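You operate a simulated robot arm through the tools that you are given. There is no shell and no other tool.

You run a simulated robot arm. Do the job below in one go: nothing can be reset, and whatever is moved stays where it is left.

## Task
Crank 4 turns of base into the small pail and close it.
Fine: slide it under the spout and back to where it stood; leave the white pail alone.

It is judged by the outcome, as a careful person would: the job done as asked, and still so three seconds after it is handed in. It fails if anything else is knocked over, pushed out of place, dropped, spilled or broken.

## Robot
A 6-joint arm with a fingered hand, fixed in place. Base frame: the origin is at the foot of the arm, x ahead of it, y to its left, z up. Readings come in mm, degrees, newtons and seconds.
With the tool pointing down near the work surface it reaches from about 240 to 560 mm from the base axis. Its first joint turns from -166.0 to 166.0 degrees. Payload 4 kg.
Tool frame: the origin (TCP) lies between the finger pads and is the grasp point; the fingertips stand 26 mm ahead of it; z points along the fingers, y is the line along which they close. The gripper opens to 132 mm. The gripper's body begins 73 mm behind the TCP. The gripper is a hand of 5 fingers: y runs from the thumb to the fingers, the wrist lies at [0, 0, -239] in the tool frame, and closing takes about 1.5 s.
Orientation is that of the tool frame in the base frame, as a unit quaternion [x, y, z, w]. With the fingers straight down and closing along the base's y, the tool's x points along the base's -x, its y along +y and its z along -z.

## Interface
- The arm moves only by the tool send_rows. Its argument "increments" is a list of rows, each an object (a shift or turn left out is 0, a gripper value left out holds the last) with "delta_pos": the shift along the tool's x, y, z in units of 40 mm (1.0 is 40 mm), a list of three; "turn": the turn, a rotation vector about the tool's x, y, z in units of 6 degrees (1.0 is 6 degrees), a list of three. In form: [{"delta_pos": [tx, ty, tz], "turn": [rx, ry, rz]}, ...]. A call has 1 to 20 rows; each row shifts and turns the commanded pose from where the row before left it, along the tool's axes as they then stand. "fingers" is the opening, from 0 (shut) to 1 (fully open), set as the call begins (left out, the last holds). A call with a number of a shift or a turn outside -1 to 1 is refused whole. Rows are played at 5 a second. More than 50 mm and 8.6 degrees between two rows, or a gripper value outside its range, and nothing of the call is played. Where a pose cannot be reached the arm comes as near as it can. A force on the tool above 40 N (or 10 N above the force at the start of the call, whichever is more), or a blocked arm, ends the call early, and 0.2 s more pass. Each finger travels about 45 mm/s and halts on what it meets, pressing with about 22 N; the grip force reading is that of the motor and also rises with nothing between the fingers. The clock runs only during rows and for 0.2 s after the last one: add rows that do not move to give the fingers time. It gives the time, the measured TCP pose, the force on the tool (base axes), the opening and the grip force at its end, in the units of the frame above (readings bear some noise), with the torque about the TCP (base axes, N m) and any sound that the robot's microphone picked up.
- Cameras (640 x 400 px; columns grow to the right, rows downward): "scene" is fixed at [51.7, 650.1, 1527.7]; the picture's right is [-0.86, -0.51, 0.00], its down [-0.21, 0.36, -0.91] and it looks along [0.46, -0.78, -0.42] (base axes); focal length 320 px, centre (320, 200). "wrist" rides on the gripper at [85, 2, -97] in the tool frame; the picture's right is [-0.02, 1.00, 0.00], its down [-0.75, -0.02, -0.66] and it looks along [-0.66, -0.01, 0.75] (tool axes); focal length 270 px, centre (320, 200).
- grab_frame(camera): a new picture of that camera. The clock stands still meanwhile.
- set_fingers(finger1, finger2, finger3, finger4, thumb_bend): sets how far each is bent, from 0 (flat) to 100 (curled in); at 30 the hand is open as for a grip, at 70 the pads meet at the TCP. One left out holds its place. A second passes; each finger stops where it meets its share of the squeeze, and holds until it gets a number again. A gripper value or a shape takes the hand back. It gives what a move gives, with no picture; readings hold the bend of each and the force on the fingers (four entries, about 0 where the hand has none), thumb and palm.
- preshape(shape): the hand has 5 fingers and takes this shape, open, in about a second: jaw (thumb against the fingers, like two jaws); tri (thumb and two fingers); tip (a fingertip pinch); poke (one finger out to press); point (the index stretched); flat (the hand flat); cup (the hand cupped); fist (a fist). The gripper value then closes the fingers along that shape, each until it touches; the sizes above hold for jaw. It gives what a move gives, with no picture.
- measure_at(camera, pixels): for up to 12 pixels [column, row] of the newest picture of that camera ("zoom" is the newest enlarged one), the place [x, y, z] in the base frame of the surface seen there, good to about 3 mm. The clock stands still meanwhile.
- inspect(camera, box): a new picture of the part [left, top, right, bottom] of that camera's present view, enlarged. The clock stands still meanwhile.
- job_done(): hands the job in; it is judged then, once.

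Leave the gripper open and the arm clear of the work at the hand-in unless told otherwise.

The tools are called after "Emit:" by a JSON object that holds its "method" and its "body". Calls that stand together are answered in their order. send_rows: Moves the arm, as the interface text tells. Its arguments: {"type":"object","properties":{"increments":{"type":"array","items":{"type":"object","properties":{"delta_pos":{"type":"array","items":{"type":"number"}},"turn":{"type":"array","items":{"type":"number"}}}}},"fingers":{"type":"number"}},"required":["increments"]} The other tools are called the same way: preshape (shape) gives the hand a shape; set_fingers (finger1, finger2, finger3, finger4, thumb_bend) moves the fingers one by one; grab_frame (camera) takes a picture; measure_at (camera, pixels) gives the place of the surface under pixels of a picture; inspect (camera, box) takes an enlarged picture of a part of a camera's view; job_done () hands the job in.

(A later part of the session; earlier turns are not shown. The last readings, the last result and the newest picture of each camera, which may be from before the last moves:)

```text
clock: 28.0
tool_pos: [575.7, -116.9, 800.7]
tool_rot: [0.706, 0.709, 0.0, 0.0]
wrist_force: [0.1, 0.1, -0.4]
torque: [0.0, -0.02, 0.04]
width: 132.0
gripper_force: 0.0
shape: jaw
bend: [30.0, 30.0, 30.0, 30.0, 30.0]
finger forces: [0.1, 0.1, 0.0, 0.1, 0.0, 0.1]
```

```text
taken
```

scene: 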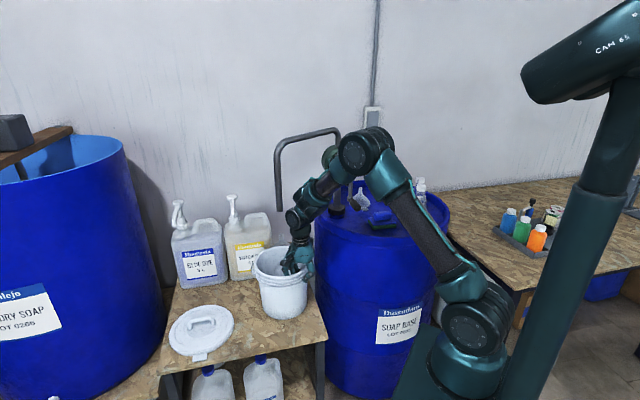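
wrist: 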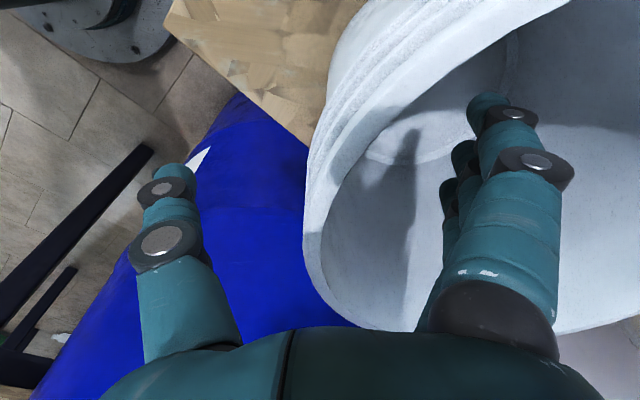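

The hand is open and clear. I'll lift 80 mm, back off 100 mm toward the robot so I don't rise beside the spout, then rise.

Emit:
{"method": "send_rows", "body": {"increments": [{"delta_pos": [0, 0, -0.3]}, {"delta_pos": [0, 0, -0.35]}, {"delta_pos": [0, 0, -0.45]}, {"delta_pos": [0, 0, -0.45]}, {"delta_pos": [0, 0, -0.45]}, {"delta_pos": [0, -0.4, 0]}, {"delta_pos": [0, -0.5, 0]}, {"delta_pos": [0, -0.5, 0]}, {"delta_pos": [0, -0.5, 0]}, {"delta_pos": [0, -0.6, -0.3]}, {"delta_pos": [0, 0, -0.6]}, {"delta_pos": [0, 0, -0.7]}, {"delta_pos": [0, 0, -0.7]}, {"delta_pos": [0, 0, -0.7]}, {"delta_pos": [0, 0, -0.7]}, {"delta_pos": [0, 0, -0.5]}]}}

Emit:
{"method": "grab_frame", "body": {"camera": "scene"}}

Emit:
{"method": "grab_frame", "body": {"camera": "wrist"}}

```text
clock: 31.4
tool_pos: [475.8, -117.1, 1047.6]
tool_rot: [0.706, 0.709, 0.0, 0.0]
wrist_force: [0.4, 0.0, -0.6]
torque: [0.0, 0.0, 0.02]
width: 131.5
gripper_force: 0.0
shape: jaw
bend: [30.0, 30.0, 30.0, 30.0, 30.0]
finger forces: [0.0, 0.1, 0.0, 0.0, 0.0, 0.0]
```

```text
taken
```

scene: 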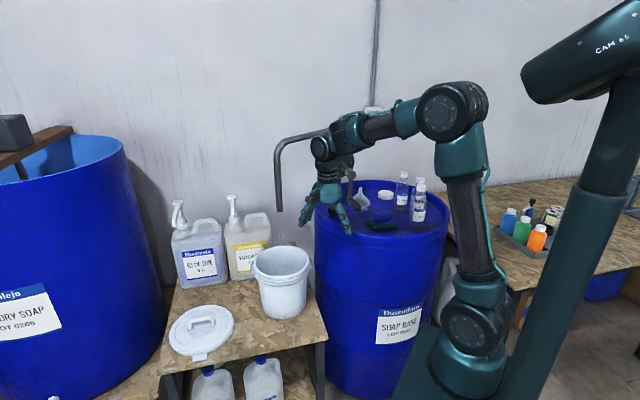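

```text
taken
```

wrist: 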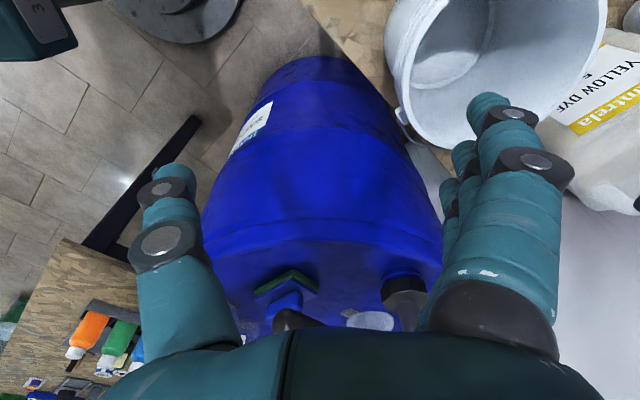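

The pail stands under the spout. I'll measure rim points in the fixed view to confirm it's centred on the spout.

Emit:
{"method": "inspect", "body": {"camera": "scene", "box": [235, 190, 335, 330]}}

```text
2.86 times, centred on (285, 260) of scene
```

zoom: 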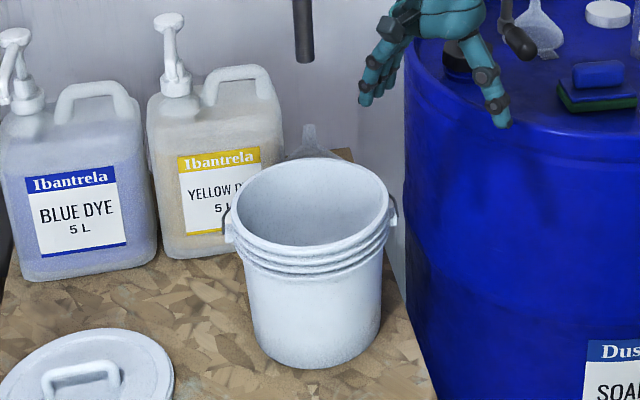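

Emit:
{"method": "measure_at", "body": {"camera": "zoom", "pixels": [[310, 161], [234, 208], [386, 205], [310, 249], [250, 235], [365, 232], [303, 60], [303, 50], [260, 178], [360, 175]]}}

```text
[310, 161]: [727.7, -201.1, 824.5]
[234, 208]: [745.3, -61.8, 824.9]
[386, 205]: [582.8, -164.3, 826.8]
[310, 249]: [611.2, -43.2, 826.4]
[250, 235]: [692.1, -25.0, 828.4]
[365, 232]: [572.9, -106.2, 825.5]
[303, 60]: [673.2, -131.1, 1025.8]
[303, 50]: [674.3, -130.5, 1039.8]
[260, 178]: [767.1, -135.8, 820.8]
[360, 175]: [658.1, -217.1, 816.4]
```

The rim centre is now about (670, -119), so the spout at (681, -140) drops about 24 mm from the centre, well inside. Next is the crank. I'll rise to z≈1180, turn back to 45° yaw and move above the grip at about (450, -280).

Emit:
{"method": "send_rows", "body": {"increments": [{"delta_pos": [0, 0, -0.8], "turn": [0, 0, -0.75]}, {"delta_pos": [0, 0, -0.8], "turn": [0, 0, -0.75]}, {"delta_pos": [0, 0, -0.8], "turn": [0, 0, -0.75]}, {"delta_pos": [0, 0, -0.8], "turn": [0, 0, -0.75]}, {"delta_pos": [0, 0, -0.1], "turn": [0, 0, -0.75]}, {"turn": [0, 0, -0.75]}, {"turn": [0, 0, -0.75]}, {"turn": [0, 0, -0.75]}, {"turn": [0, 0, -0.75]}, {"turn": [0, 0, -0.72]}, {"delta_pos": [0, -0.55, 0]}, {"delta_pos": [0, -0.7, 0]}, {"delta_pos": [0, -0.7, 0]}, {"delta_pos": [0, -0.7, 0]}, {"delta_pos": [0, -0.69, 0]}, {"delta_pos": [-0.4, 0, 0]}, {"delta_pos": [-0.4, 0, 0]}, {"delta_pos": [-0.4, 0, 0]}, {"delta_pos": [-0.4, 0, 0]}]}}

Emit:
{"method": "grab_frame", "body": {"camera": "wrist"}}

Emit:
{"method": "inspect", "body": {"camera": "scene", "box": [290, 40, 450, 230]}}

```text
clock: 35.4
tool_pos: [427.9, -256.3, 1179.2]
tool_rot: [0.383, 0.924, 0.001, 0.0]
wrist_force: [-0.9, -0.9, 1.2]
torque: [0.0, -0.03, 0.01]
width: 132.0
gripper_force: 0.1
shape: jaw
bend: [30.0, 30.0, 30.0, 30.0, 30.0]
finger forces: [0.0, 0.1, 0.0, 0.0, 0.0, 0.1]
```

```text
taken
```

wrist: 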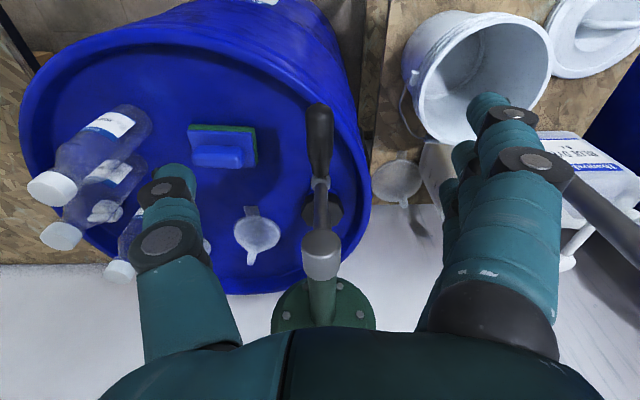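

```text
2.11 times, centred on (370, 135) of scene
```

zoom: 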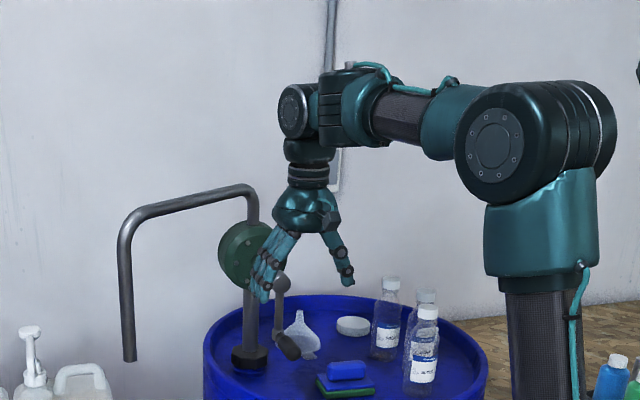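

The grip and hub line up on column ~320, so the hand's closing plane is centred on the crank. I'll re-measure the grip and hub from here before going down.

Emit:
{"method": "measure_at", "body": {"camera": "wrist", "pixels": [[318, 106], [319, 125], [319, 145], [320, 165], [320, 180], [320, 200], [320, 222], [320, 240], [308, 125], [331, 125], [302, 245], [339, 245]]}}

Emit:
{"method": "inspect", "body": {"camera": "wrist", "box": [260, 80, 380, 300]}}

```text
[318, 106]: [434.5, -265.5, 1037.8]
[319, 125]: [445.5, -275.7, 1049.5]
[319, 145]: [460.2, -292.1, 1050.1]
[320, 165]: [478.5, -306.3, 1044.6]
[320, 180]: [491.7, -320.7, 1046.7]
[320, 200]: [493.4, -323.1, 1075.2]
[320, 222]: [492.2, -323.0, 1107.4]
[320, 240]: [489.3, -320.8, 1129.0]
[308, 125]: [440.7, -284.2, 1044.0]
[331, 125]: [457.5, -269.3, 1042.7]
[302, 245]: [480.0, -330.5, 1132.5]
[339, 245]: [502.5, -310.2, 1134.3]
```

```text
1.82 times, centred on (320, 190) of wrist
```

zoom: 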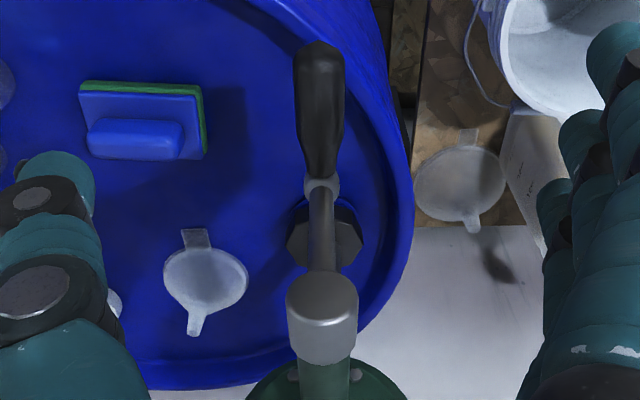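

The grip is about 26 mm thick with its axis at z≈1037, and the crank radius is about 95 mm. I'll check where my own fingers sit across the hand, so the outermost one doesn't touch the crank arm.

Emit:
{"method": "grab_frame", "body": {"camera": "wrist"}}

Emit:
{"method": "measure_at", "body": {"camera": "wrist", "pixels": [[487, 100], [500, 130], [505, 115], [463, 155], [458, 160], [450, 185], [446, 195], [448, 205], [175, 175], [165, 190], [160, 240], [437, 290]]}}

```text
taken
```

wrist: 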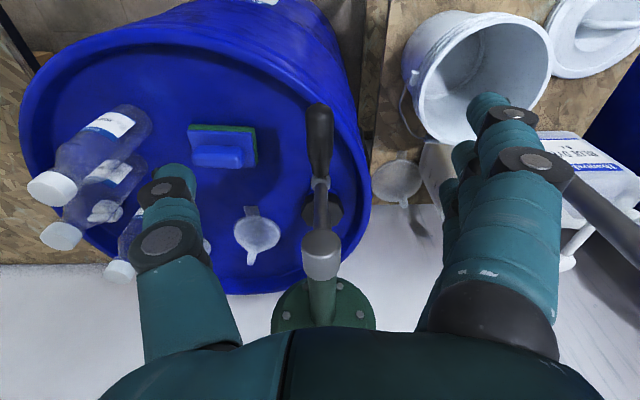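

```text
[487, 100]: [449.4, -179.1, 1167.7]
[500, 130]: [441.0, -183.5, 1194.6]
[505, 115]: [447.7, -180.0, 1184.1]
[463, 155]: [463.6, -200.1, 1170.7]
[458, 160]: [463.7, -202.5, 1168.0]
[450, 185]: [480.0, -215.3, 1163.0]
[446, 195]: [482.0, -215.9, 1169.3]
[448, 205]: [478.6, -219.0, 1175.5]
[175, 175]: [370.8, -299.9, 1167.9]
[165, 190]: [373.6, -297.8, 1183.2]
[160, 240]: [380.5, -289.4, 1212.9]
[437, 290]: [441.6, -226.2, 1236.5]
```

My four fingers span about -47 to +40 mm across the hand, with the thumb at the centre. I'll set the hand 55 mm out from the crank arm along the grip, then lower it around the grip to z≈1033.

Emit:
{"method": "send_rows", "body": {"increments": [{"delta_pos": [-0.44, 0, 0]}, {"delta_pos": [-0.44, 0, 0]}, {"delta_pos": [0, 0, 0.4]}, {"delta_pos": [0, 0, 0.4]}, {"delta_pos": [0, 0, 0.4]}, {"delta_pos": [0, 0, 0.4]}, {"delta_pos": [0, 0, 0.4]}, {"delta_pos": [0, 0, 0.4]}, {"delta_pos": [0, 0, 0.35]}, {"delta_pos": [0, 0, 0.3]}, {"delta_pos": [0, 0, 0.3]}, {"delta_pos": [0, 0, 0.3]}]}}

Emit:
{"method": "grab_frame", "body": {"camera": "wrist"}}

Emit:
{"method": "inspect", "body": {"camera": "scene", "box": [300, 80, 420, 230]}}

```text
clock: 38.0
tool_pos: [453.0, -281.3, 1032.5]
tool_rot: [0.383, 0.924, 0.0, 0.0]
wrist_force: [0.3, -0.1, 0.5]
torque: [0.0, -0.03, -0.01]
width: 132.1
gripper_force: 0.1
shape: jaw
bend: [30.0, 30.0, 30.0, 30.0, 30.0]
finger forces: [0.0, 0.1, 0.1, 0.0, 0.0, 0.0]
```

```text
taken
```

wrist: 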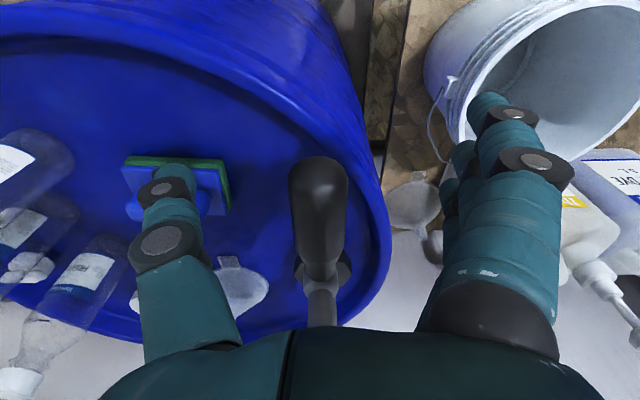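

```text
2.67 times, centred on (360, 155) of scene
```

zoom: 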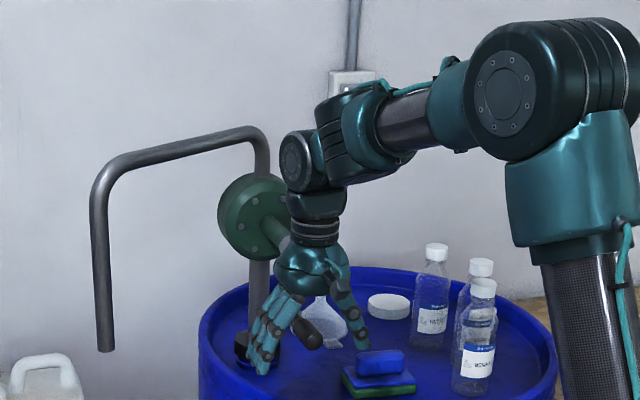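

The grip sits centred between the thumb and fingers. I'll close the hand on it.

Emit:
{"method": "send_rows", "body": {"increments": [{"delta_pos": [0, 0, 0]}, {"delta_pos": [0, 0, 0]}, {"delta_pos": [0, 0, 0]}, {"delta_pos": [0, 0, 0]}, {"delta_pos": [0, 0, 0]}, {"delta_pos": [0, 0, 0]}, {"delta_pos": [0, 0, 0]}, {"delta_pos": [0, 0, 0]}, {"delta_pos": [0, 0, 0]}], "fingers": 0}}

Emit:
{"method": "grab_frame", "body": {"camera": "wrist"}}

Emit:
{"method": "inspect", "body": {"camera": "scene", "box": [310, 120, 400, 230]}}

```text
clock: 40.0
tool_pos: [453.2, -281.8, 1032.9]
tool_rot: [0.382, 0.924, 0.0, -0.002]
wrist_force: [-0.6, -3.5, -10.2]
torque: [0.08, 0.05, 0.22]
width: 0.6
gripper_force: 22.4
shape: jaw
bend: [66.0, 67.0, 67.0, 67.0, 73.0]
finger forces: [0.0, 5.6, 5.5, 5.4, 18.7, 0.0]
```

```text
taken
```

wrist: 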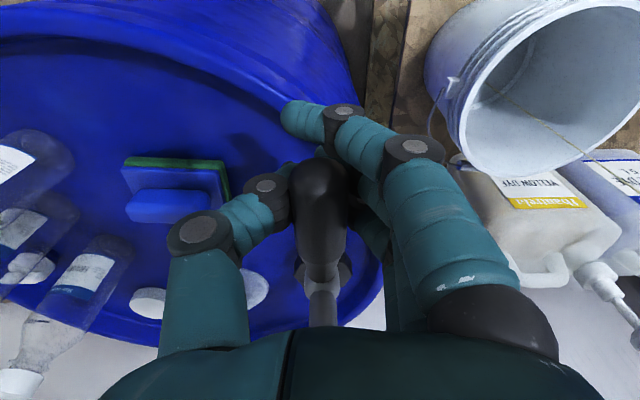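

```text
3.64 times, centred on (355, 175) of scene
```

zoom: 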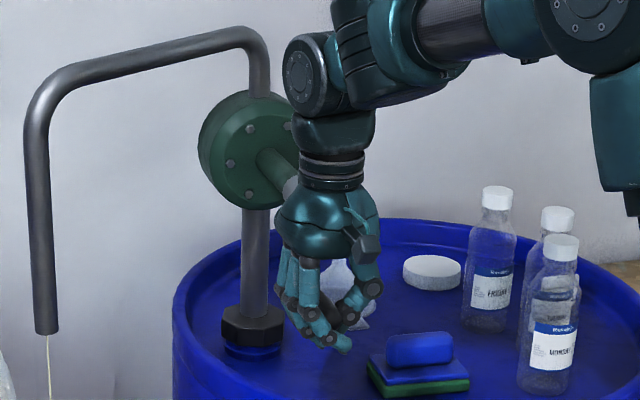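

The hand is closed on the grip: three fingers at about 5.5 N, thumb 18.7 N. The handle shifted slightly as I closed and a thin thread of soap left the spout at zoom (48, 360), so the pump is primed and flows into the pail. I'll start cranking clockwise as seen from the handle side, with a 50° arc first, and check forces.

Emit:
{"method": "send_rows", "body": {"increments": [{"delta_pos": [0, 0.4124, -0.0361]}, {"delta_pos": [0, 0.3999, -0.1072]}, {"delta_pos": [0, 0.3752, -0.1749]}, {"delta_pos": [0, 0.3391, -0.2375]}, {"delta_pos": [0, 0.2927, -0.2927]}]}}

Emit:
{"method": "inspect", "body": {"camera": "scene", "box": [230, 110, 400, 330]}}

Emit:
{"method": "grab_frame", "body": {"camera": "wrist"}}

```text
clock: 41.2
tool_pos: [503.1, -230.9, 1068.1]
tool_rot: [0.382, 0.924, 0.0, 0.001]
wrist_force: [-2.7, 3.4, -5.2]
torque: [0.03, 0.03, 0.25]
width: 0.0
gripper_force: 22.1
shape: jaw
bend: [66.0, 66.0, 66.0, 66.0, 73.0]
finger forces: [0.0, 5.5, 5.5, 5.6, 15.9, 0.0]
```

```text
1.82 times, centred on (315, 220) of scene
```

zoom: 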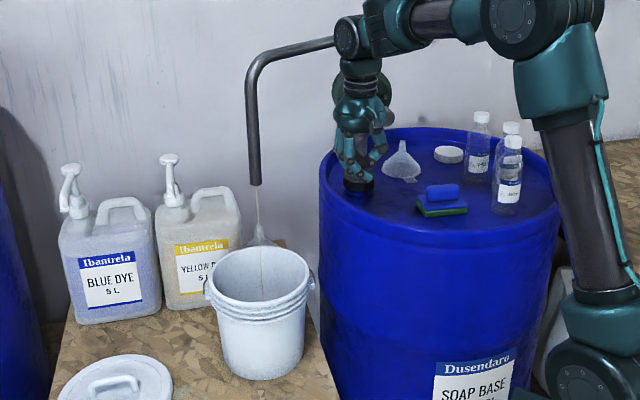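

```text
taken
```

wrist: 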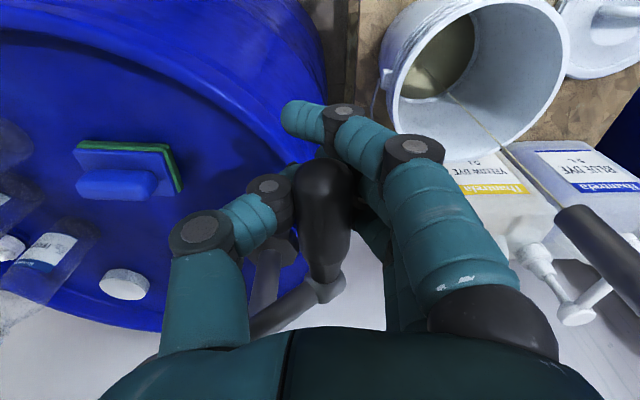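

The grip follows cleanly and a stream falls into the pail's middle, with a soap layer visible on the bottom at wrist (440, 60). I'll continue the arc to 180° (top).

Emit:
{"method": "send_rows", "body": {"increments": [{"delta_pos": [0, 0.2375, -0.3391]}, {"delta_pos": [0, 0.1749, -0.3752]}, {"delta_pos": [0, 0.1072, -0.3999]}, {"delta_pos": [0, 0.0361, -0.4124]}, {"delta_pos": [0, -0.0361, -0.4124]}, {"delta_pos": [0, -0.1072, -0.3999]}, {"delta_pos": [0, -0.1749, -0.3752]}, {"delta_pos": [0, -0.2375, -0.3391]}, {"delta_pos": [0, -0.2927, -0.2927]}, {"delta_pos": [0, -0.3391, -0.2375]}, {"delta_pos": [0, -0.3752, -0.1749]}, {"delta_pos": [0, -0.3999, -0.1072]}, {"delta_pos": [0, -0.4124, -0.0361]}]}}

Emit:
{"method": "grab_frame", "body": {"camera": "wrist"}}

Emit:
{"method": "inspect", "body": {"camera": "scene", "box": [230, 110, 400, 330]}}

```text
clock: 43.2
tool_pos: [498.0, -236.2, 1194.9]
tool_rot: [0.384, 0.924, 0.0, -0.003]
wrist_force: [-8.1, -12.1, -15.8]
torque: [0.2, -0.04, 0.07]
width: 0.0
gripper_force: 21.7
shape: jaw
bend: [66.0, 69.0, 69.0, 69.0, 74.0]
finger forces: [0.1, 3.5, 3.3, 3.1, 22.8, 0.1]
stopped in row 9: the force on the tool passed its limit at 42 N (the readings are from after the stop); the commanded pose is now the measured one
```

```text
taken
```

wrist: 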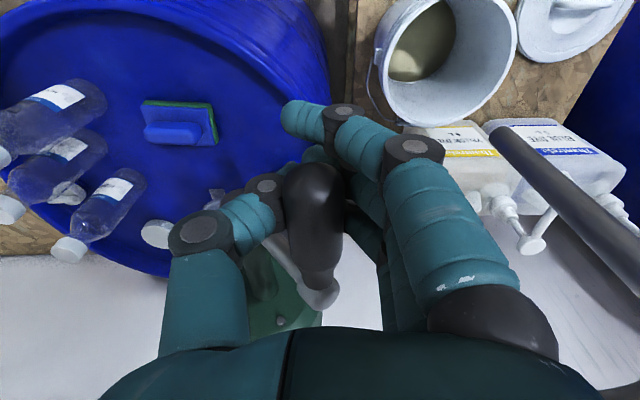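

```text
1.82 times, centred on (315, 220) of scene
```

zoom: 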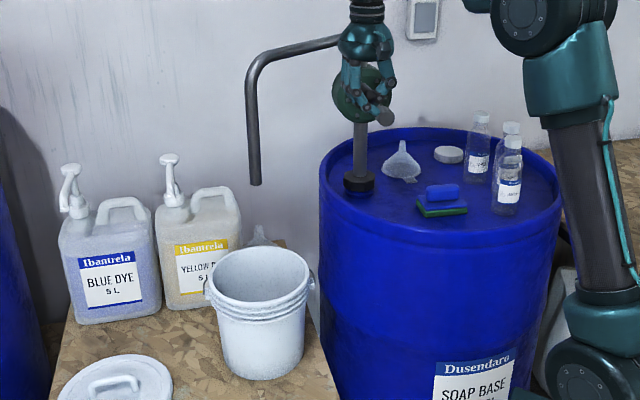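

The arm stopped at about 135° when the force passed its limit. The remaining pull, about 21 N, points inward toward the crank axis, so my circle is slightly too large here. The grip is still held. I'll measure the grip and hub as they stand to refine the circle.

Emit:
{"method": "measure_at", "body": {"camera": "wrist", "pixels": [[313, 172], [312, 185], [313, 200], [315, 220], [318, 245], [320, 270], [321, 290], [321, 300], [310, 280], [295, 265], [270, 250], [265, 240]]}}

Emit:
{"method": "inspect", "body": {"camera": "scene", "box": [320, 110, 380, 190]}}

```text
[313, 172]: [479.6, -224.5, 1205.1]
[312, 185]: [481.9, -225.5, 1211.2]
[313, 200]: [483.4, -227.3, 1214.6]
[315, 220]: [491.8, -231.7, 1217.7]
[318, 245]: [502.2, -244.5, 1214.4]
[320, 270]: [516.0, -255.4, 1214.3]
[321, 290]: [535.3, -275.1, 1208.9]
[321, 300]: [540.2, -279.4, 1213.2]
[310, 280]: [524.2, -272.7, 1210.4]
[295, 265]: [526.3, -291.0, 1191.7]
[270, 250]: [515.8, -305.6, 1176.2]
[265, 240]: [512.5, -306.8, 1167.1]
```

```text
5.00 times, centred on (350, 150) of scene
```

zoom: 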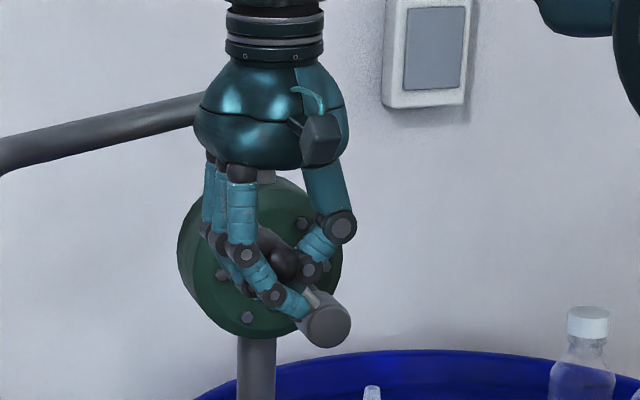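

The grip axis sits about 8 mm above the TCP at roughly (u 63, z 1203), which fits a radius of 95 mm. The tight squeeze is what loads the arm. A looser hold is better, so I'll lower the hand 12 mm: the closed fingers then loop under and around the grip like a hook without squeezing it. Then I'll read the force.

Emit:
{"method": "send_rows", "body": {"increments": [{"delta_pos": [0, -0.01, 0.1]}, {"delta_pos": [0, -0.01, 0.1]}, {"delta_pos": [0, 0, 0.1]}, {"delta_pos": [0, 0, 0]}]}}

Emit:
{"method": "grab_frame", "body": {"camera": "wrist"}}

Emit:
{"method": "inspect", "body": {"camera": "scene", "box": [320, 110, 380, 190]}}

```text
clock: 44.2
tool_pos: [496.4, -235.8, 1183.6]
tool_rot: [0.382, 0.924, 0.001, -0.001]
wrist_force: [0.9, -0.7, -0.4]
torque: [0.04, 0.0, 0.09]
width: 0.0
gripper_force: 21.5
shape: jaw
bend: [66.0, 69.0, 69.0, 70.0, 73.0]
finger forces: [0.0, 0.1, 0.0, 1.9, 2.5, 0.0]
```

```text
taken
```

wrist: 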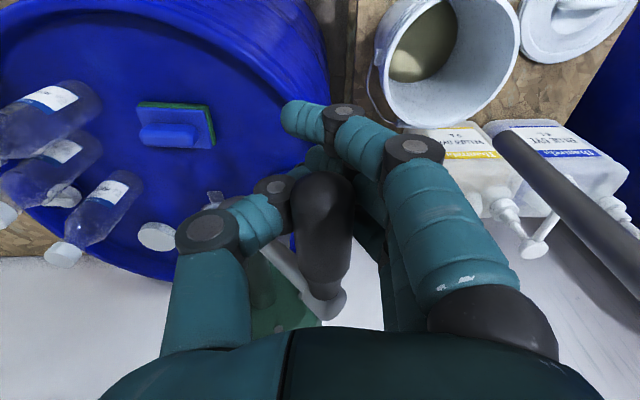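

```text
5.00 times, centred on (350, 150) of scene
```

zoom: 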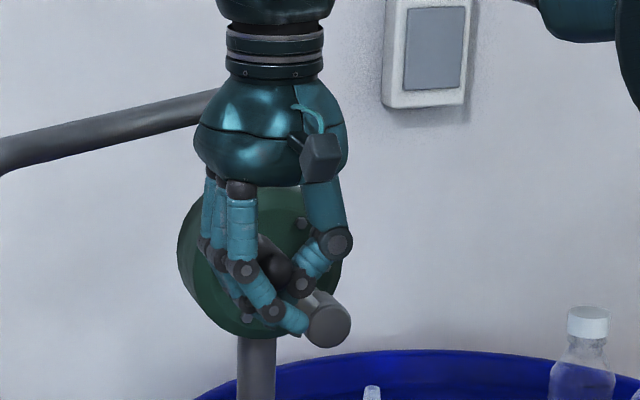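

The force has dropped to nearly zero, the crank stayed put, and the fingers now loop loosely around the grip. I'll continue the circle from 138° over the top to 230°.

Emit:
{"method": "send_rows", "body": {"increments": [{"delta_pos": [0, -0.3306, -0.2492]}, {"delta_pos": [0, -0.3689, -0.1879]}, {"delta_pos": [0, -0.4365, -0.1293]}, {"delta_pos": [0, -0.4532, -0.0436]}, {"delta_pos": [0, -0.4124, 0.0361]}, {"delta_pos": [0, -0.3999, 0.1072]}, {"delta_pos": [0, -0.3752, 0.1749]}, {"delta_pos": [0, -0.3391, 0.2375]}, {"delta_pos": [0, -0.2927, 0.2927]}]}}

Emit:
{"method": "grab_frame", "body": {"camera": "wrist"}}

Emit:
{"method": "inspect", "body": {"camera": "scene", "box": [260, 90, 400, 300]}}

```text
clock: 46.2
tool_pos: [400.0, -332.7, 1173.9]
tool_rot: [0.382, 0.924, 0.0, -0.002]
wrist_force: [3.6, 3.2, -2.0]
torque: [-0.07, 0.13, 0.12]
width: 0.3
gripper_force: 22.5
shape: jaw
bend: [66.0, 69.0, 69.0, 70.0, 72.0]
finger forces: [0.1, 0.6, 0.6, 4.0, 0.1, 0.0]
```

```text
taken
```

wrist: 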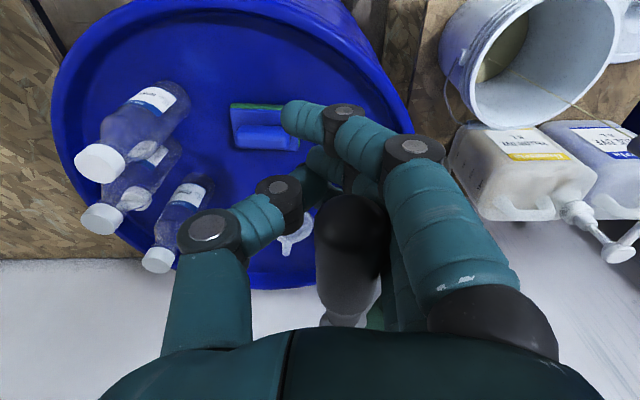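

```text
1.90 times, centred on (330, 195) of scene
```

zoom: 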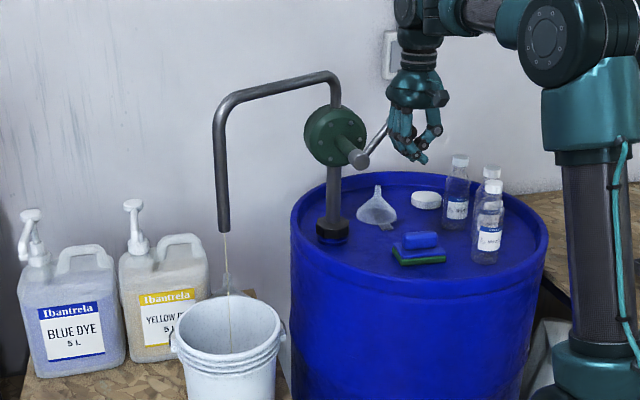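

The loop works: the crank passed the top, the stream runs into the pail, and forces are only a few newtons. I'll continue from 230° down to 360° to complete the first turn.

Emit:
{"method": "send_rows", "body": {"increments": [{"delta_pos": [0, -0.2375, 0.3391]}, {"delta_pos": [0, -0.1749, 0.3752]}, {"delta_pos": [0, -0.1072, 0.3999]}, {"delta_pos": [0, -0.0361, 0.4124]}, {"delta_pos": [0, 0.0361, 0.4124]}, {"delta_pos": [0, 0.1072, 0.3999]}, {"delta_pos": [0, 0.1749, 0.3752]}]}}

Emit:
{"method": "grab_frame", "body": {"camera": "wrist"}}

Emit:
{"method": "inspect", "body": {"camera": "scene", "box": [260, 90, 400, 300]}}

```text
clock: 47.8
tool_pos: [394.9, -339.0, 1065.4]
tool_rot: [0.382, 0.924, 0.001, -0.002]
wrist_force: [-2.8, -2.1, 1.0]
torque: [0.06, -0.12, 0.01]
width: 0.0
gripper_force: 22.4
shape: jaw
bend: [66.0, 69.0, 69.0, 70.0, 72.0]
finger forces: [0.0, 0.0, 0.1, 0.0, 4.3, 0.0]
```

```text
taken
```

wrist: 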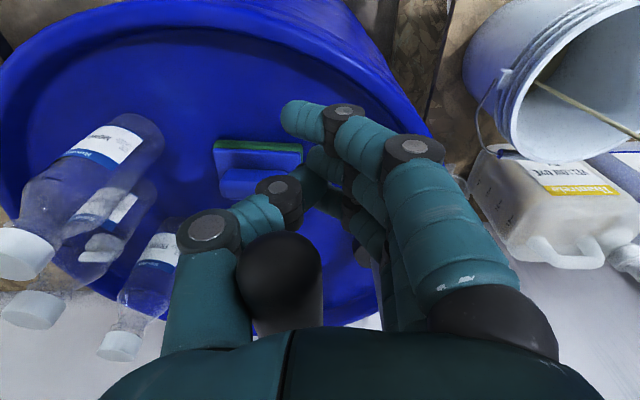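

```text
1.90 times, centred on (330, 195) of scene
```

zoom: 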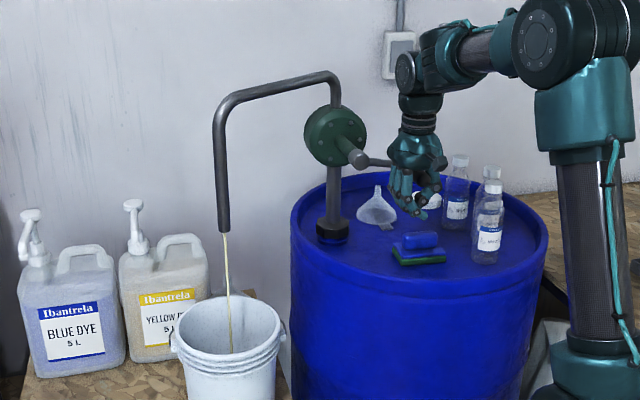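

The grip has ridden up toward the palm, as expected on the down-stroke, and the crank is near 270° with the hand at 300°. Thumb contact is only about 4 N. I'll continue down to 360°.

Emit:
{"method": "send_rows", "body": {"increments": [{"delta_pos": [0, 0.2375, 0.3391]}, {"delta_pos": [0, 0.2927, 0.2927]}, {"delta_pos": [0, 0.3391, 0.2375]}, {"delta_pos": [0, 0.3752, 0.1749]}, {"delta_pos": [0, 0.3999, 0.1072]}, {"delta_pos": [0, 0.4124, 0.0361]}]}}

Emit:
{"method": "grab_frame", "body": {"camera": "wrist"}}

Emit:
{"method": "inspect", "body": {"camera": "scene", "box": [260, 90, 400, 300]}}

```text
clock: 49.2
tool_pos: [452.3, -280.4, 1018.6]
tool_rot: [0.383, 0.924, 0.001, 0.0]
wrist_force: [-2.6, -0.4, -1.0]
torque: [0.03, -0.06, -0.03]
width: 0.0
gripper_force: 22.5
shape: jaw
bend: [66.0, 69.0, 69.0, 70.0, 73.0]
finger forces: [0.0, 0.0, 0.0, 0.3, 3.1, 0.0]
```

```text
taken
```

wrist: 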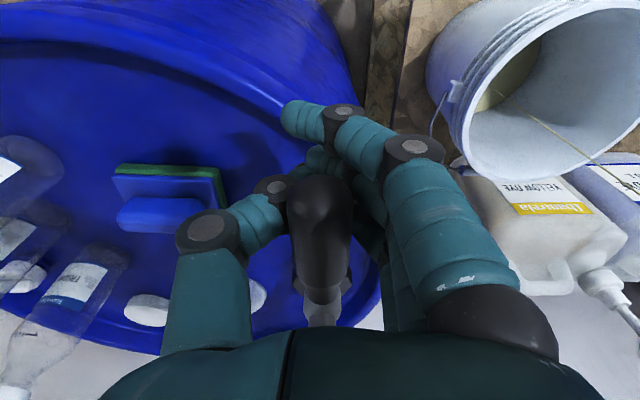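

```text
1.90 times, centred on (330, 195) of scene
```

zoom: 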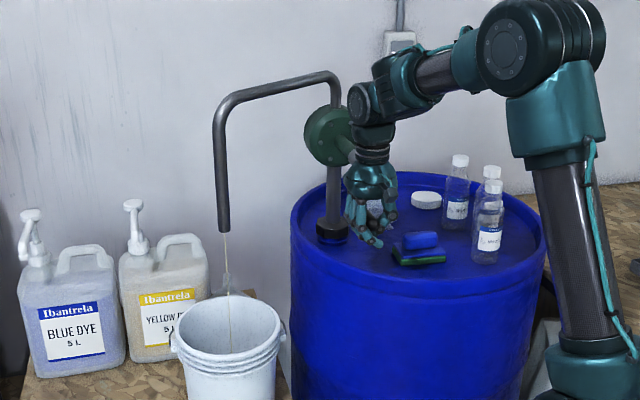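

One full turn is done: the hand is back at the bottom pose, the grip is near bottom centre and forces are small. Second turn, first half (0→180°).

Emit:
{"method": "send_rows", "body": {"increments": [{"delta_pos": [0, 0.4124, -0.0361]}, {"delta_pos": [0, 0.3999, -0.1072]}, {"delta_pos": [0, 0.3752, -0.1749]}, {"delta_pos": [0, 0.3391, -0.2375]}, {"delta_pos": [0, 0.2927, -0.2927]}, {"delta_pos": [0, 0.2375, -0.3391]}, {"delta_pos": [0, 0.1749, -0.3752]}, {"delta_pos": [0, 0.1072, -0.3999]}, {"delta_pos": [0, 0.0361, -0.4124]}, {"delta_pos": [0, -0.0361, -0.4124]}, {"delta_pos": [0, -0.1072, -0.3999]}, {"delta_pos": [0, -0.1749, -0.3752]}, {"delta_pos": [0, -0.2375, -0.3391]}, {"delta_pos": [0, -0.2927, -0.2927]}, {"delta_pos": [0, -0.3391, -0.2375]}, {"delta_pos": [0, -0.3752, -0.1749]}, {"delta_pos": [0, -0.3999, -0.1072]}, {"delta_pos": [0, -0.4124, -0.0361]}]}}

Emit:
{"method": "grab_frame", "body": {"camera": "wrist"}}

Emit:
{"method": "inspect", "body": {"camera": "scene", "box": [260, 90, 400, 300]}}

```text
clock: 53.0
tool_pos: [452.1, -280.3, 1209.8]
tool_rot: [0.382, 0.924, 0.0, -0.001]
wrist_force: [0.2, 1.7, -1.3]
torque: [-0.01, 0.05, 0.09]
width: 0.0
gripper_force: 22.2
shape: jaw
bend: [66.0, 69.0, 69.0, 70.0, 72.0]
finger forces: [0.1, 0.0, 0.0, 2.9, 0.1, 0.1]
```

```text
taken
```

wrist: 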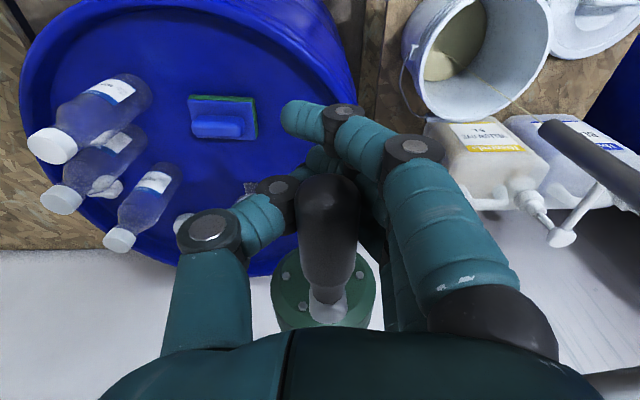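

```text
1.90 times, centred on (330, 195) of scene
```

zoom: 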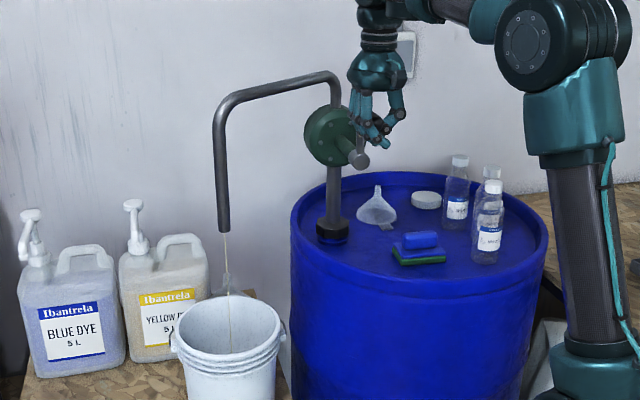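

The half-turn was smooth, with forces under 3 N and the soap level rising in the pail. Second turn, second half (180→360°).

Emit:
{"method": "send_rows", "body": {"increments": [{"delta_pos": [0, -0.4124, 0.0361]}, {"delta_pos": [0, -0.3999, 0.1072]}, {"delta_pos": [0, -0.3752, 0.1749]}, {"delta_pos": [0, -0.3391, 0.2375]}, {"delta_pos": [0, -0.2927, 0.2927]}, {"delta_pos": [0, -0.2375, 0.3391]}, {"delta_pos": [0, -0.1749, 0.3752]}, {"delta_pos": [0, -0.1072, 0.3999]}, {"delta_pos": [0, -0.0361, 0.4124]}, {"delta_pos": [0, 0.0361, 0.4124]}, {"delta_pos": [0, 0.1072, 0.3999]}, {"delta_pos": [0, 0.1749, 0.3752]}, {"delta_pos": [0, 0.2375, 0.3391]}, {"delta_pos": [0, 0.2927, 0.2927]}, {"delta_pos": [0, 0.3391, 0.2375]}, {"delta_pos": [0, 0.3752, 0.1749]}, {"delta_pos": [0, 0.3999, 0.1072]}, {"delta_pos": [0, 0.4124, 0.0361]}]}}

Emit:
{"method": "grab_frame", "body": {"camera": "wrist"}}

Emit:
{"method": "inspect", "body": {"camera": "scene", "box": [260, 90, 400, 300]}}

```text
clock: 56.8
tool_pos: [453.2, -280.0, 1019.8]
tool_rot: [0.382, 0.924, 0.0, -0.001]
wrist_force: [-2.2, -1.0, -0.5]
torque: [0.03, 0.0, 0.04]
width: 0.0
gripper_force: 21.9
shape: jaw
bend: [66.0, 69.0, 69.0, 70.0, 73.0]
finger forces: [0.0, 0.0, 0.0, 0.8, 3.4, 0.0]
```

```text
taken
```

wrist: 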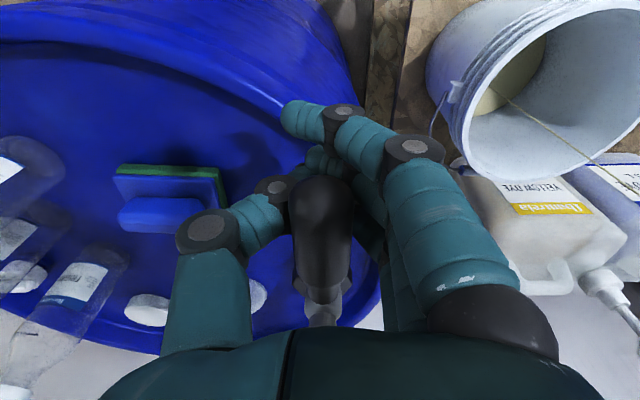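

```text
1.90 times, centred on (330, 195) of scene
```

zoom: 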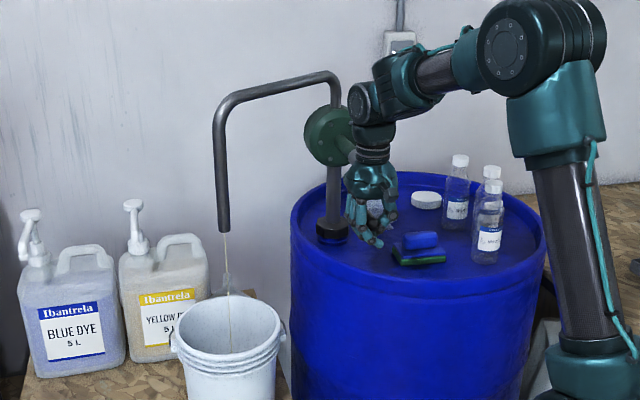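

Two turns are done, with the grip back at the bottom. Third turn, first half.

Emit:
{"method": "send_rows", "body": {"increments": [{"delta_pos": [0, 0.4124, -0.0361]}, {"delta_pos": [0, 0.3999, -0.1072]}, {"delta_pos": [0, 0.3752, -0.1749]}, {"delta_pos": [0, 0.3391, -0.2375]}, {"delta_pos": [0, 0.2927, -0.2927]}, {"delta_pos": [0, 0.2375, -0.3391]}, {"delta_pos": [0, 0.1749, -0.3752]}, {"delta_pos": [0, 0.1072, -0.3999]}, {"delta_pos": [0, 0.0361, -0.4124]}, {"delta_pos": [0, -0.0361, -0.4124]}, {"delta_pos": [0, -0.1072, -0.3999]}, {"delta_pos": [0, -0.1749, -0.3752]}, {"delta_pos": [0, -0.2375, -0.3391]}, {"delta_pos": [0, -0.2927, -0.2927]}, {"delta_pos": [0, -0.3391, -0.2375]}, {"delta_pos": [0, -0.3752, -0.1749]}, {"delta_pos": [0, -0.3999, -0.1072]}, {"delta_pos": [0, -0.4124, -0.0361]}]}}

Emit:
{"method": "grab_frame", "body": {"camera": "wrist"}}

```text
clock: 60.6
tool_pos: [452.4, -281.6, 1208.7]
tool_rot: [0.383, 0.924, 0.001, 0.0]
wrist_force: [2.0, 1.3, -1.1]
torque: [-0.04, 0.03, 0.08]
width: 0.2
gripper_force: 21.7
shape: jaw
bend: [66.0, 69.0, 69.0, 70.0, 73.0]
finger forces: [0.1, 0.0, 0.0, 3.0, 0.2, 0.1]
```

```text
taken
```

wrist: 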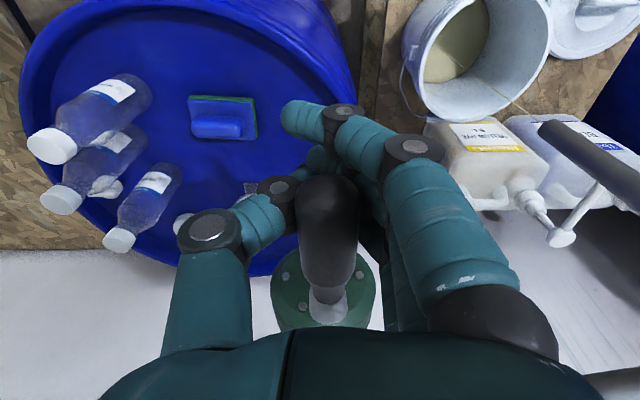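

The grip is at the top at 2.5 turns. Third turn, second half.

Emit:
{"method": "send_rows", "body": {"increments": [{"delta_pos": [0, -0.4124, 0.0361]}, {"delta_pos": [0, -0.3999, 0.1072]}, {"delta_pos": [0, -0.3752, 0.1749]}, {"delta_pos": [0, -0.3391, 0.2375]}, {"delta_pos": [0, -0.2927, 0.2927]}, {"delta_pos": [0, -0.2375, 0.3391]}, {"delta_pos": [0, -0.1749, 0.3752]}, {"delta_pos": [0, -0.1072, 0.3999]}, {"delta_pos": [0, -0.0361, 0.4124]}, {"delta_pos": [0, 0.0361, 0.4124]}, {"delta_pos": [0, 0.1072, 0.3999]}, {"delta_pos": [0, 0.1749, 0.3752]}, {"delta_pos": [0, 0.2375, 0.3391]}, {"delta_pos": [0, 0.2927, 0.2927]}, {"delta_pos": [0, 0.3391, 0.2375]}, {"delta_pos": [0, 0.3752, 0.1749]}, {"delta_pos": [0, 0.3999, 0.1072]}, {"delta_pos": [0, 0.4124, 0.0361]}]}}

Emit:
{"method": "grab_frame", "body": {"camera": "wrist"}}

```text
clock: 64.4
tool_pos: [451.9, -280.7, 1019.1]
tool_rot: [0.382, 0.924, 0.001, -0.001]
wrist_force: [-2.7, -1.3, -1.7]
torque: [0.0, -0.02, -0.01]
width: 0.0
gripper_force: 22.0
shape: jaw
bend: [66.0, 69.0, 69.0, 70.0, 73.0]
finger forces: [0.1, 0.1, 0.0, 0.7, 3.2, 0.0]
```

```text
taken
```

wrist: 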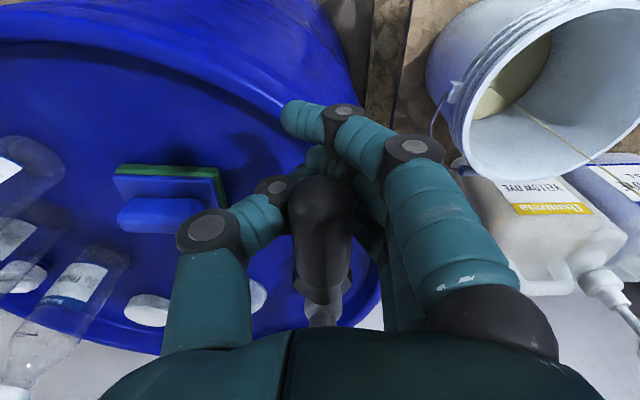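

Three turns are done. Fourth turn, first half.

Emit:
{"method": "send_rows", "body": {"increments": [{"delta_pos": [0, 0.4124, -0.0361]}, {"delta_pos": [0, 0.3999, -0.1072]}, {"delta_pos": [0, 0.3752, -0.1749]}, {"delta_pos": [0, 0.3391, -0.2375]}, {"delta_pos": [0, 0.2927, -0.2927]}, {"delta_pos": [0, 0.2375, -0.3391]}, {"delta_pos": [0, 0.1749, -0.3752]}, {"delta_pos": [0, 0.1072, -0.3999]}, {"delta_pos": [0, 0.0361, -0.4124]}, {"delta_pos": [0, -0.0361, -0.4124]}, {"delta_pos": [0, -0.1072, -0.3999]}, {"delta_pos": [0, -0.1749, -0.3752]}, {"delta_pos": [0, -0.2375, -0.3391]}, {"delta_pos": [0, -0.2927, -0.2927]}, {"delta_pos": [0, -0.3391, -0.2375]}, {"delta_pos": [0, -0.3752, -0.1749]}, {"delta_pos": [0, -0.3999, -0.1072]}, {"delta_pos": [0, -0.4124, -0.0361]}]}}

Emit:
{"method": "grab_frame", "body": {"camera": "wrist"}}

```text
clock: 68.2
tool_pos: [452.7, -281.7, 1210.0]
tool_rot: [0.382, 0.924, 0.001, -0.001]
wrist_force: [0.9, 3.2, -0.7]
torque: [0.01, 0.06, 0.15]
width: 0.0
gripper_force: 21.6
shape: jaw
bend: [66.0, 69.0, 69.0, 70.0, 73.0]
finger forces: [0.0, 0.2, 0.2, 3.1, 0.7, 0.1]
```

```text
taken
```

wrist: 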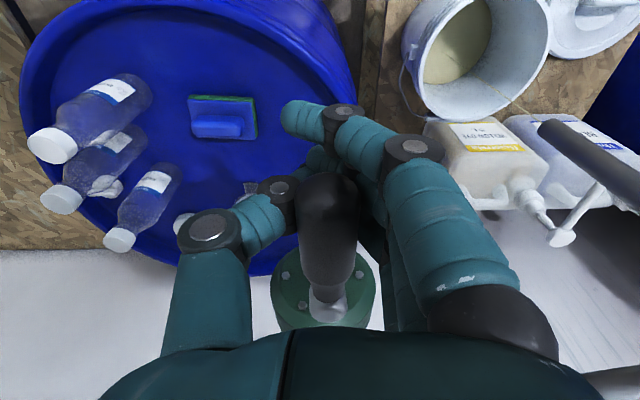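

At 3.5 turns. Fourth turn, second half, back to the bottom.

Emit:
{"method": "send_rows", "body": {"increments": [{"delta_pos": [0, -0.4124, 0.0361]}, {"delta_pos": [0, -0.3999, 0.1072]}, {"delta_pos": [0, -0.3752, 0.1749]}, {"delta_pos": [0, -0.3391, 0.2375]}, {"delta_pos": [0, -0.2927, 0.2927]}, {"delta_pos": [0, -0.2375, 0.3391]}, {"delta_pos": [0, -0.1749, 0.3752]}, {"delta_pos": [0, -0.1072, 0.3999]}, {"delta_pos": [0, -0.0361, 0.4124]}, {"delta_pos": [0, 0.0361, 0.4124]}, {"delta_pos": [0, 0.1072, 0.3999]}, {"delta_pos": [0, 0.1749, 0.3752]}, {"delta_pos": [0, 0.2375, 0.3391]}, {"delta_pos": [0, 0.2927, 0.2927]}, {"delta_pos": [0, 0.3391, 0.2375]}, {"delta_pos": [0, 0.3752, 0.1749]}, {"delta_pos": [0, 0.3999, 0.1072]}, {"delta_pos": [0, 0.4124, 0.0361]}]}}

Emit:
{"method": "grab_frame", "body": {"camera": "wrist"}}

Emit:
{"method": "inspect", "body": {"camera": "scene", "box": [310, 120, 400, 230]}}

```text
clock: 72.0
tool_pos: [451.8, -280.5, 1018.8]
tool_rot: [0.382, 0.924, 0.001, 0.0]
wrist_force: [-3.7, 0.8, -1.6]
torque: [-0.01, -0.01, 0.03]
width: 0.1
gripper_force: 22.2
shape: jaw
bend: [66.0, 69.0, 69.0, 70.0, 73.0]
finger forces: [0.0, 0.0, 0.0, 1.1, 3.5, 0.0]
```

```text
taken
```

wrist: 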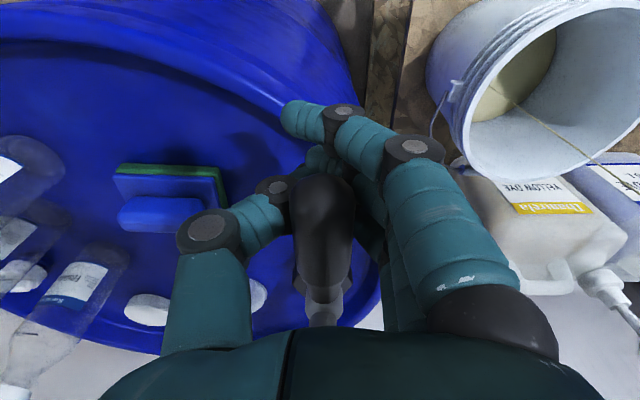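

```text
3.64 times, centred on (355, 175) of scene
```

zoom: 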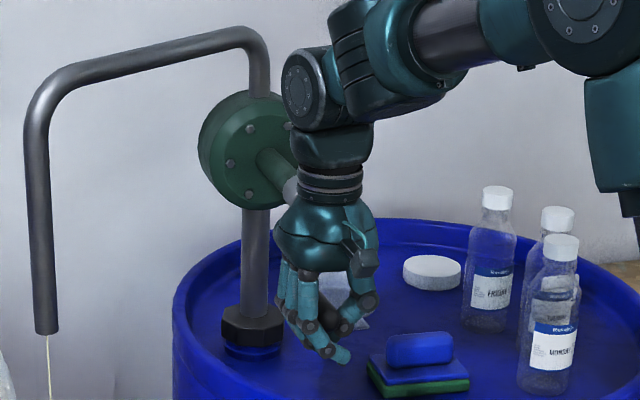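

Four turns of the hand are done. I'll check the grip's exact angle by measuring it, and hold still a moment so the stream ends.

Emit:
{"method": "measure_at", "body": {"camera": "wrist", "pixels": [[321, 185], [321, 200], [321, 220], [322, 245], [323, 265], [323, 280], [323, 295], [323, 312], [322, 235]]}}

Emit:
{"method": "send_rows", "body": {"increments": [{"delta_pos": [0, 0, 0]}, {"delta_pos": [0, 0, 0]}, {"delta_pos": [0, 0, 0]}, {"delta_pos": [0, 0, 0]}, {"delta_pos": [0, 0, 0]}]}}

Emit:
{"method": "inspect", "body": {"camera": "scene", "box": [250, 180, 320, 300]}}

```text
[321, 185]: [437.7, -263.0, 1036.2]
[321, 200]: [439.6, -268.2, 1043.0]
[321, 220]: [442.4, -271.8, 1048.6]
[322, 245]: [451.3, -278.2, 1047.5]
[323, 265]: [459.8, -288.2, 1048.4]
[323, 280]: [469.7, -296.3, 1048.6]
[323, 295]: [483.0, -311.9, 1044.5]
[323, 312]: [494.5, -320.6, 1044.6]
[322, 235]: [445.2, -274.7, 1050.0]
```

```text
clock: 73.2
tool_pos: [452.7, -281.2, 1019.1]
tool_rot: [0.383, 0.924, 0.0, 0.0]
wrist_force: [-0.9, 0.9, -0.1]
torque: [0.01, 0.01, 0.07]
width: 0.1
gripper_force: 22.2
shape: jaw
bend: [66.0, 69.0, 69.0, 70.0, 73.0]
finger forces: [0.1, 0.0, 0.1, 1.8, 1.6, 0.0]
```

```text
3.33 times, centred on (285, 240) of scene
```

zoom: 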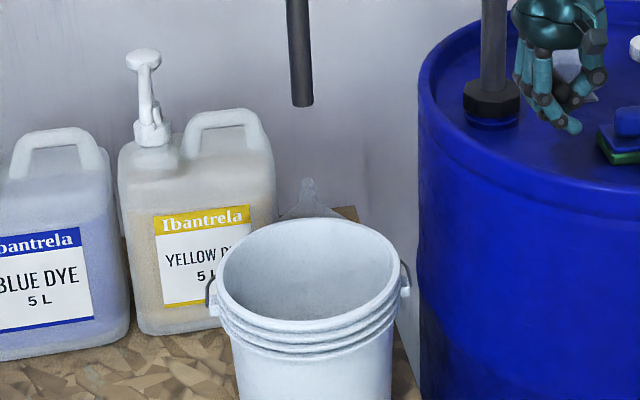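

The grip is exactly at the bottom again (sideways offset ≈0), so that's four full turns, and the stream has stopped. I'll open the hand.

Emit:
{"method": "send_rows", "body": {"increments": [{"delta_pos": [0, 0, 0]}, {"delta_pos": [0, 0, 0]}, {"delta_pos": [0, 0, 0]}, {"delta_pos": [0, 0, 0]}, {"delta_pos": [0, 0, 0]}, {"delta_pos": [0, 0, 0]}, {"delta_pos": [0, 0, 0]}, {"delta_pos": [0, 0, 0]}], "fingers": 1}}

Emit:
{"method": "grab_frame", "body": {"camera": "wrist"}}

```text
clock: 75.0
tool_pos: [452.9, -280.5, 1018.7]
tool_rot: [0.384, 0.924, 0.001, 0.0]
wrist_force: [0.9, -0.7, -0.6]
torque: [0.0, -0.01, 0.03]
width: 132.1
gripper_force: 0.2
shape: jaw
bend: [30.0, 30.0, 30.0, 30.0, 30.0]
finger forces: [0.0, 0.1, 0.0, 0.0, 0.1, 0.0]
```

```text
taken
```

wrist: 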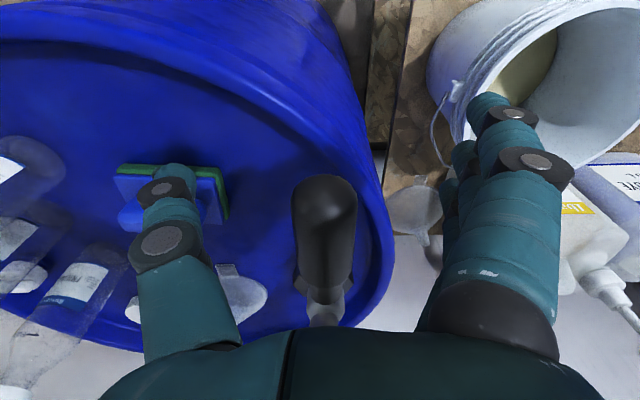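

The hand is open and the grip hangs undisturbed. I'll rise 160 mm straight up, then go back along the way I came to the place in front of the pail, turning to 90° yaw.

Emit:
{"method": "send_rows", "body": {"increments": [{"delta_pos": [0, 0, -0.3]}, {"delta_pos": [0, 0, -0.5]}, {"delta_pos": [0, 0, -0.65]}, {"delta_pos": [0, 0, -0.65]}, {"delta_pos": [0, 0, -0.65]}, {"delta_pos": [0, 0, -0.65]}, {"delta_pos": [0, 0, -0.6]}, {"delta_pos": [0.5, 0, 0]}, {"delta_pos": [0.6, 0, 0]}, {"delta_pos": [0.7, 0, 0]}, {"delta_pos": [0.68, 0, 0]}, {"delta_pos": [0, 0.6, 0]}, {"delta_pos": [0, 0.7, 0]}, {"delta_pos": [0, 0.7, 0]}, {"delta_pos": [0, 0.7, 0]}, {"delta_pos": [0, 0.64, 0]}]}}

Emit:
{"method": "send_rows", "body": {"increments": [{"turn": [0, 0, 0.75]}, {"turn": [0, 0, 0.75]}, {"turn": [0, 0, 0.75]}, {"turn": [0, 0, 0.75]}, {"turn": [0, 0, 0.75]}, {"turn": [0, 0, 0.75]}, {"turn": [0, 0, 0.75]}, {"turn": [0, 0, 0.75]}, {"turn": [0, 0, 0.75]}, {"turn": [0, 0, 0.72]}]}}

Emit:
{"method": "grab_frame", "body": {"camera": "scene"}}

Emit:
{"method": "grab_frame", "body": {"camera": "wrist"}}

```text
clock: 78.4
tool_pos: [476.1, -116.0, 1178.7]
tool_rot: [0.383, 0.924, 0.001, -0.001]
wrist_force: [-0.3, 0.4, -0.2]
torque: [0.01, -0.02, 0.01]
width: 132.0
gripper_force: 0.0
shape: jaw
bend: [30.0, 30.0, 30.0, 30.0, 30.0]
finger forces: [0.0, 0.1, 0.1, 0.0, 0.1, 0.0]
```

```text
clock: 80.6
tool_pos: [477.5, -117.0, 1179.3]
tool_rot: [0.706, 0.708, 0.0, -0.001]
wrist_force: [-0.8, 0.2, 0.1]
torque: [0.0, -0.04, -0.05]
width: 131.9
gripper_force: 0.0
shape: jaw
bend: [30.0, 30.0, 30.0, 30.0, 30.0]
finger forces: [0.0, 0.0, 0.0, 0.1, 0.0, 0.0]
```

```text
taken
```

scene: 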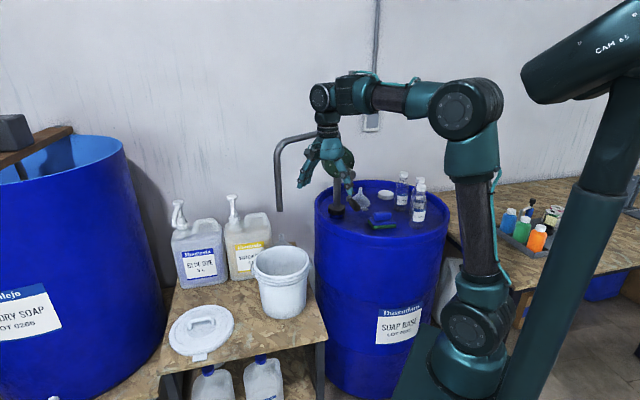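

```text
taken
```

wrist: 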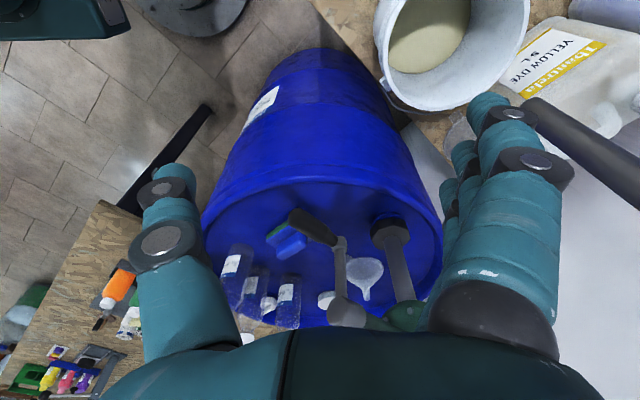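

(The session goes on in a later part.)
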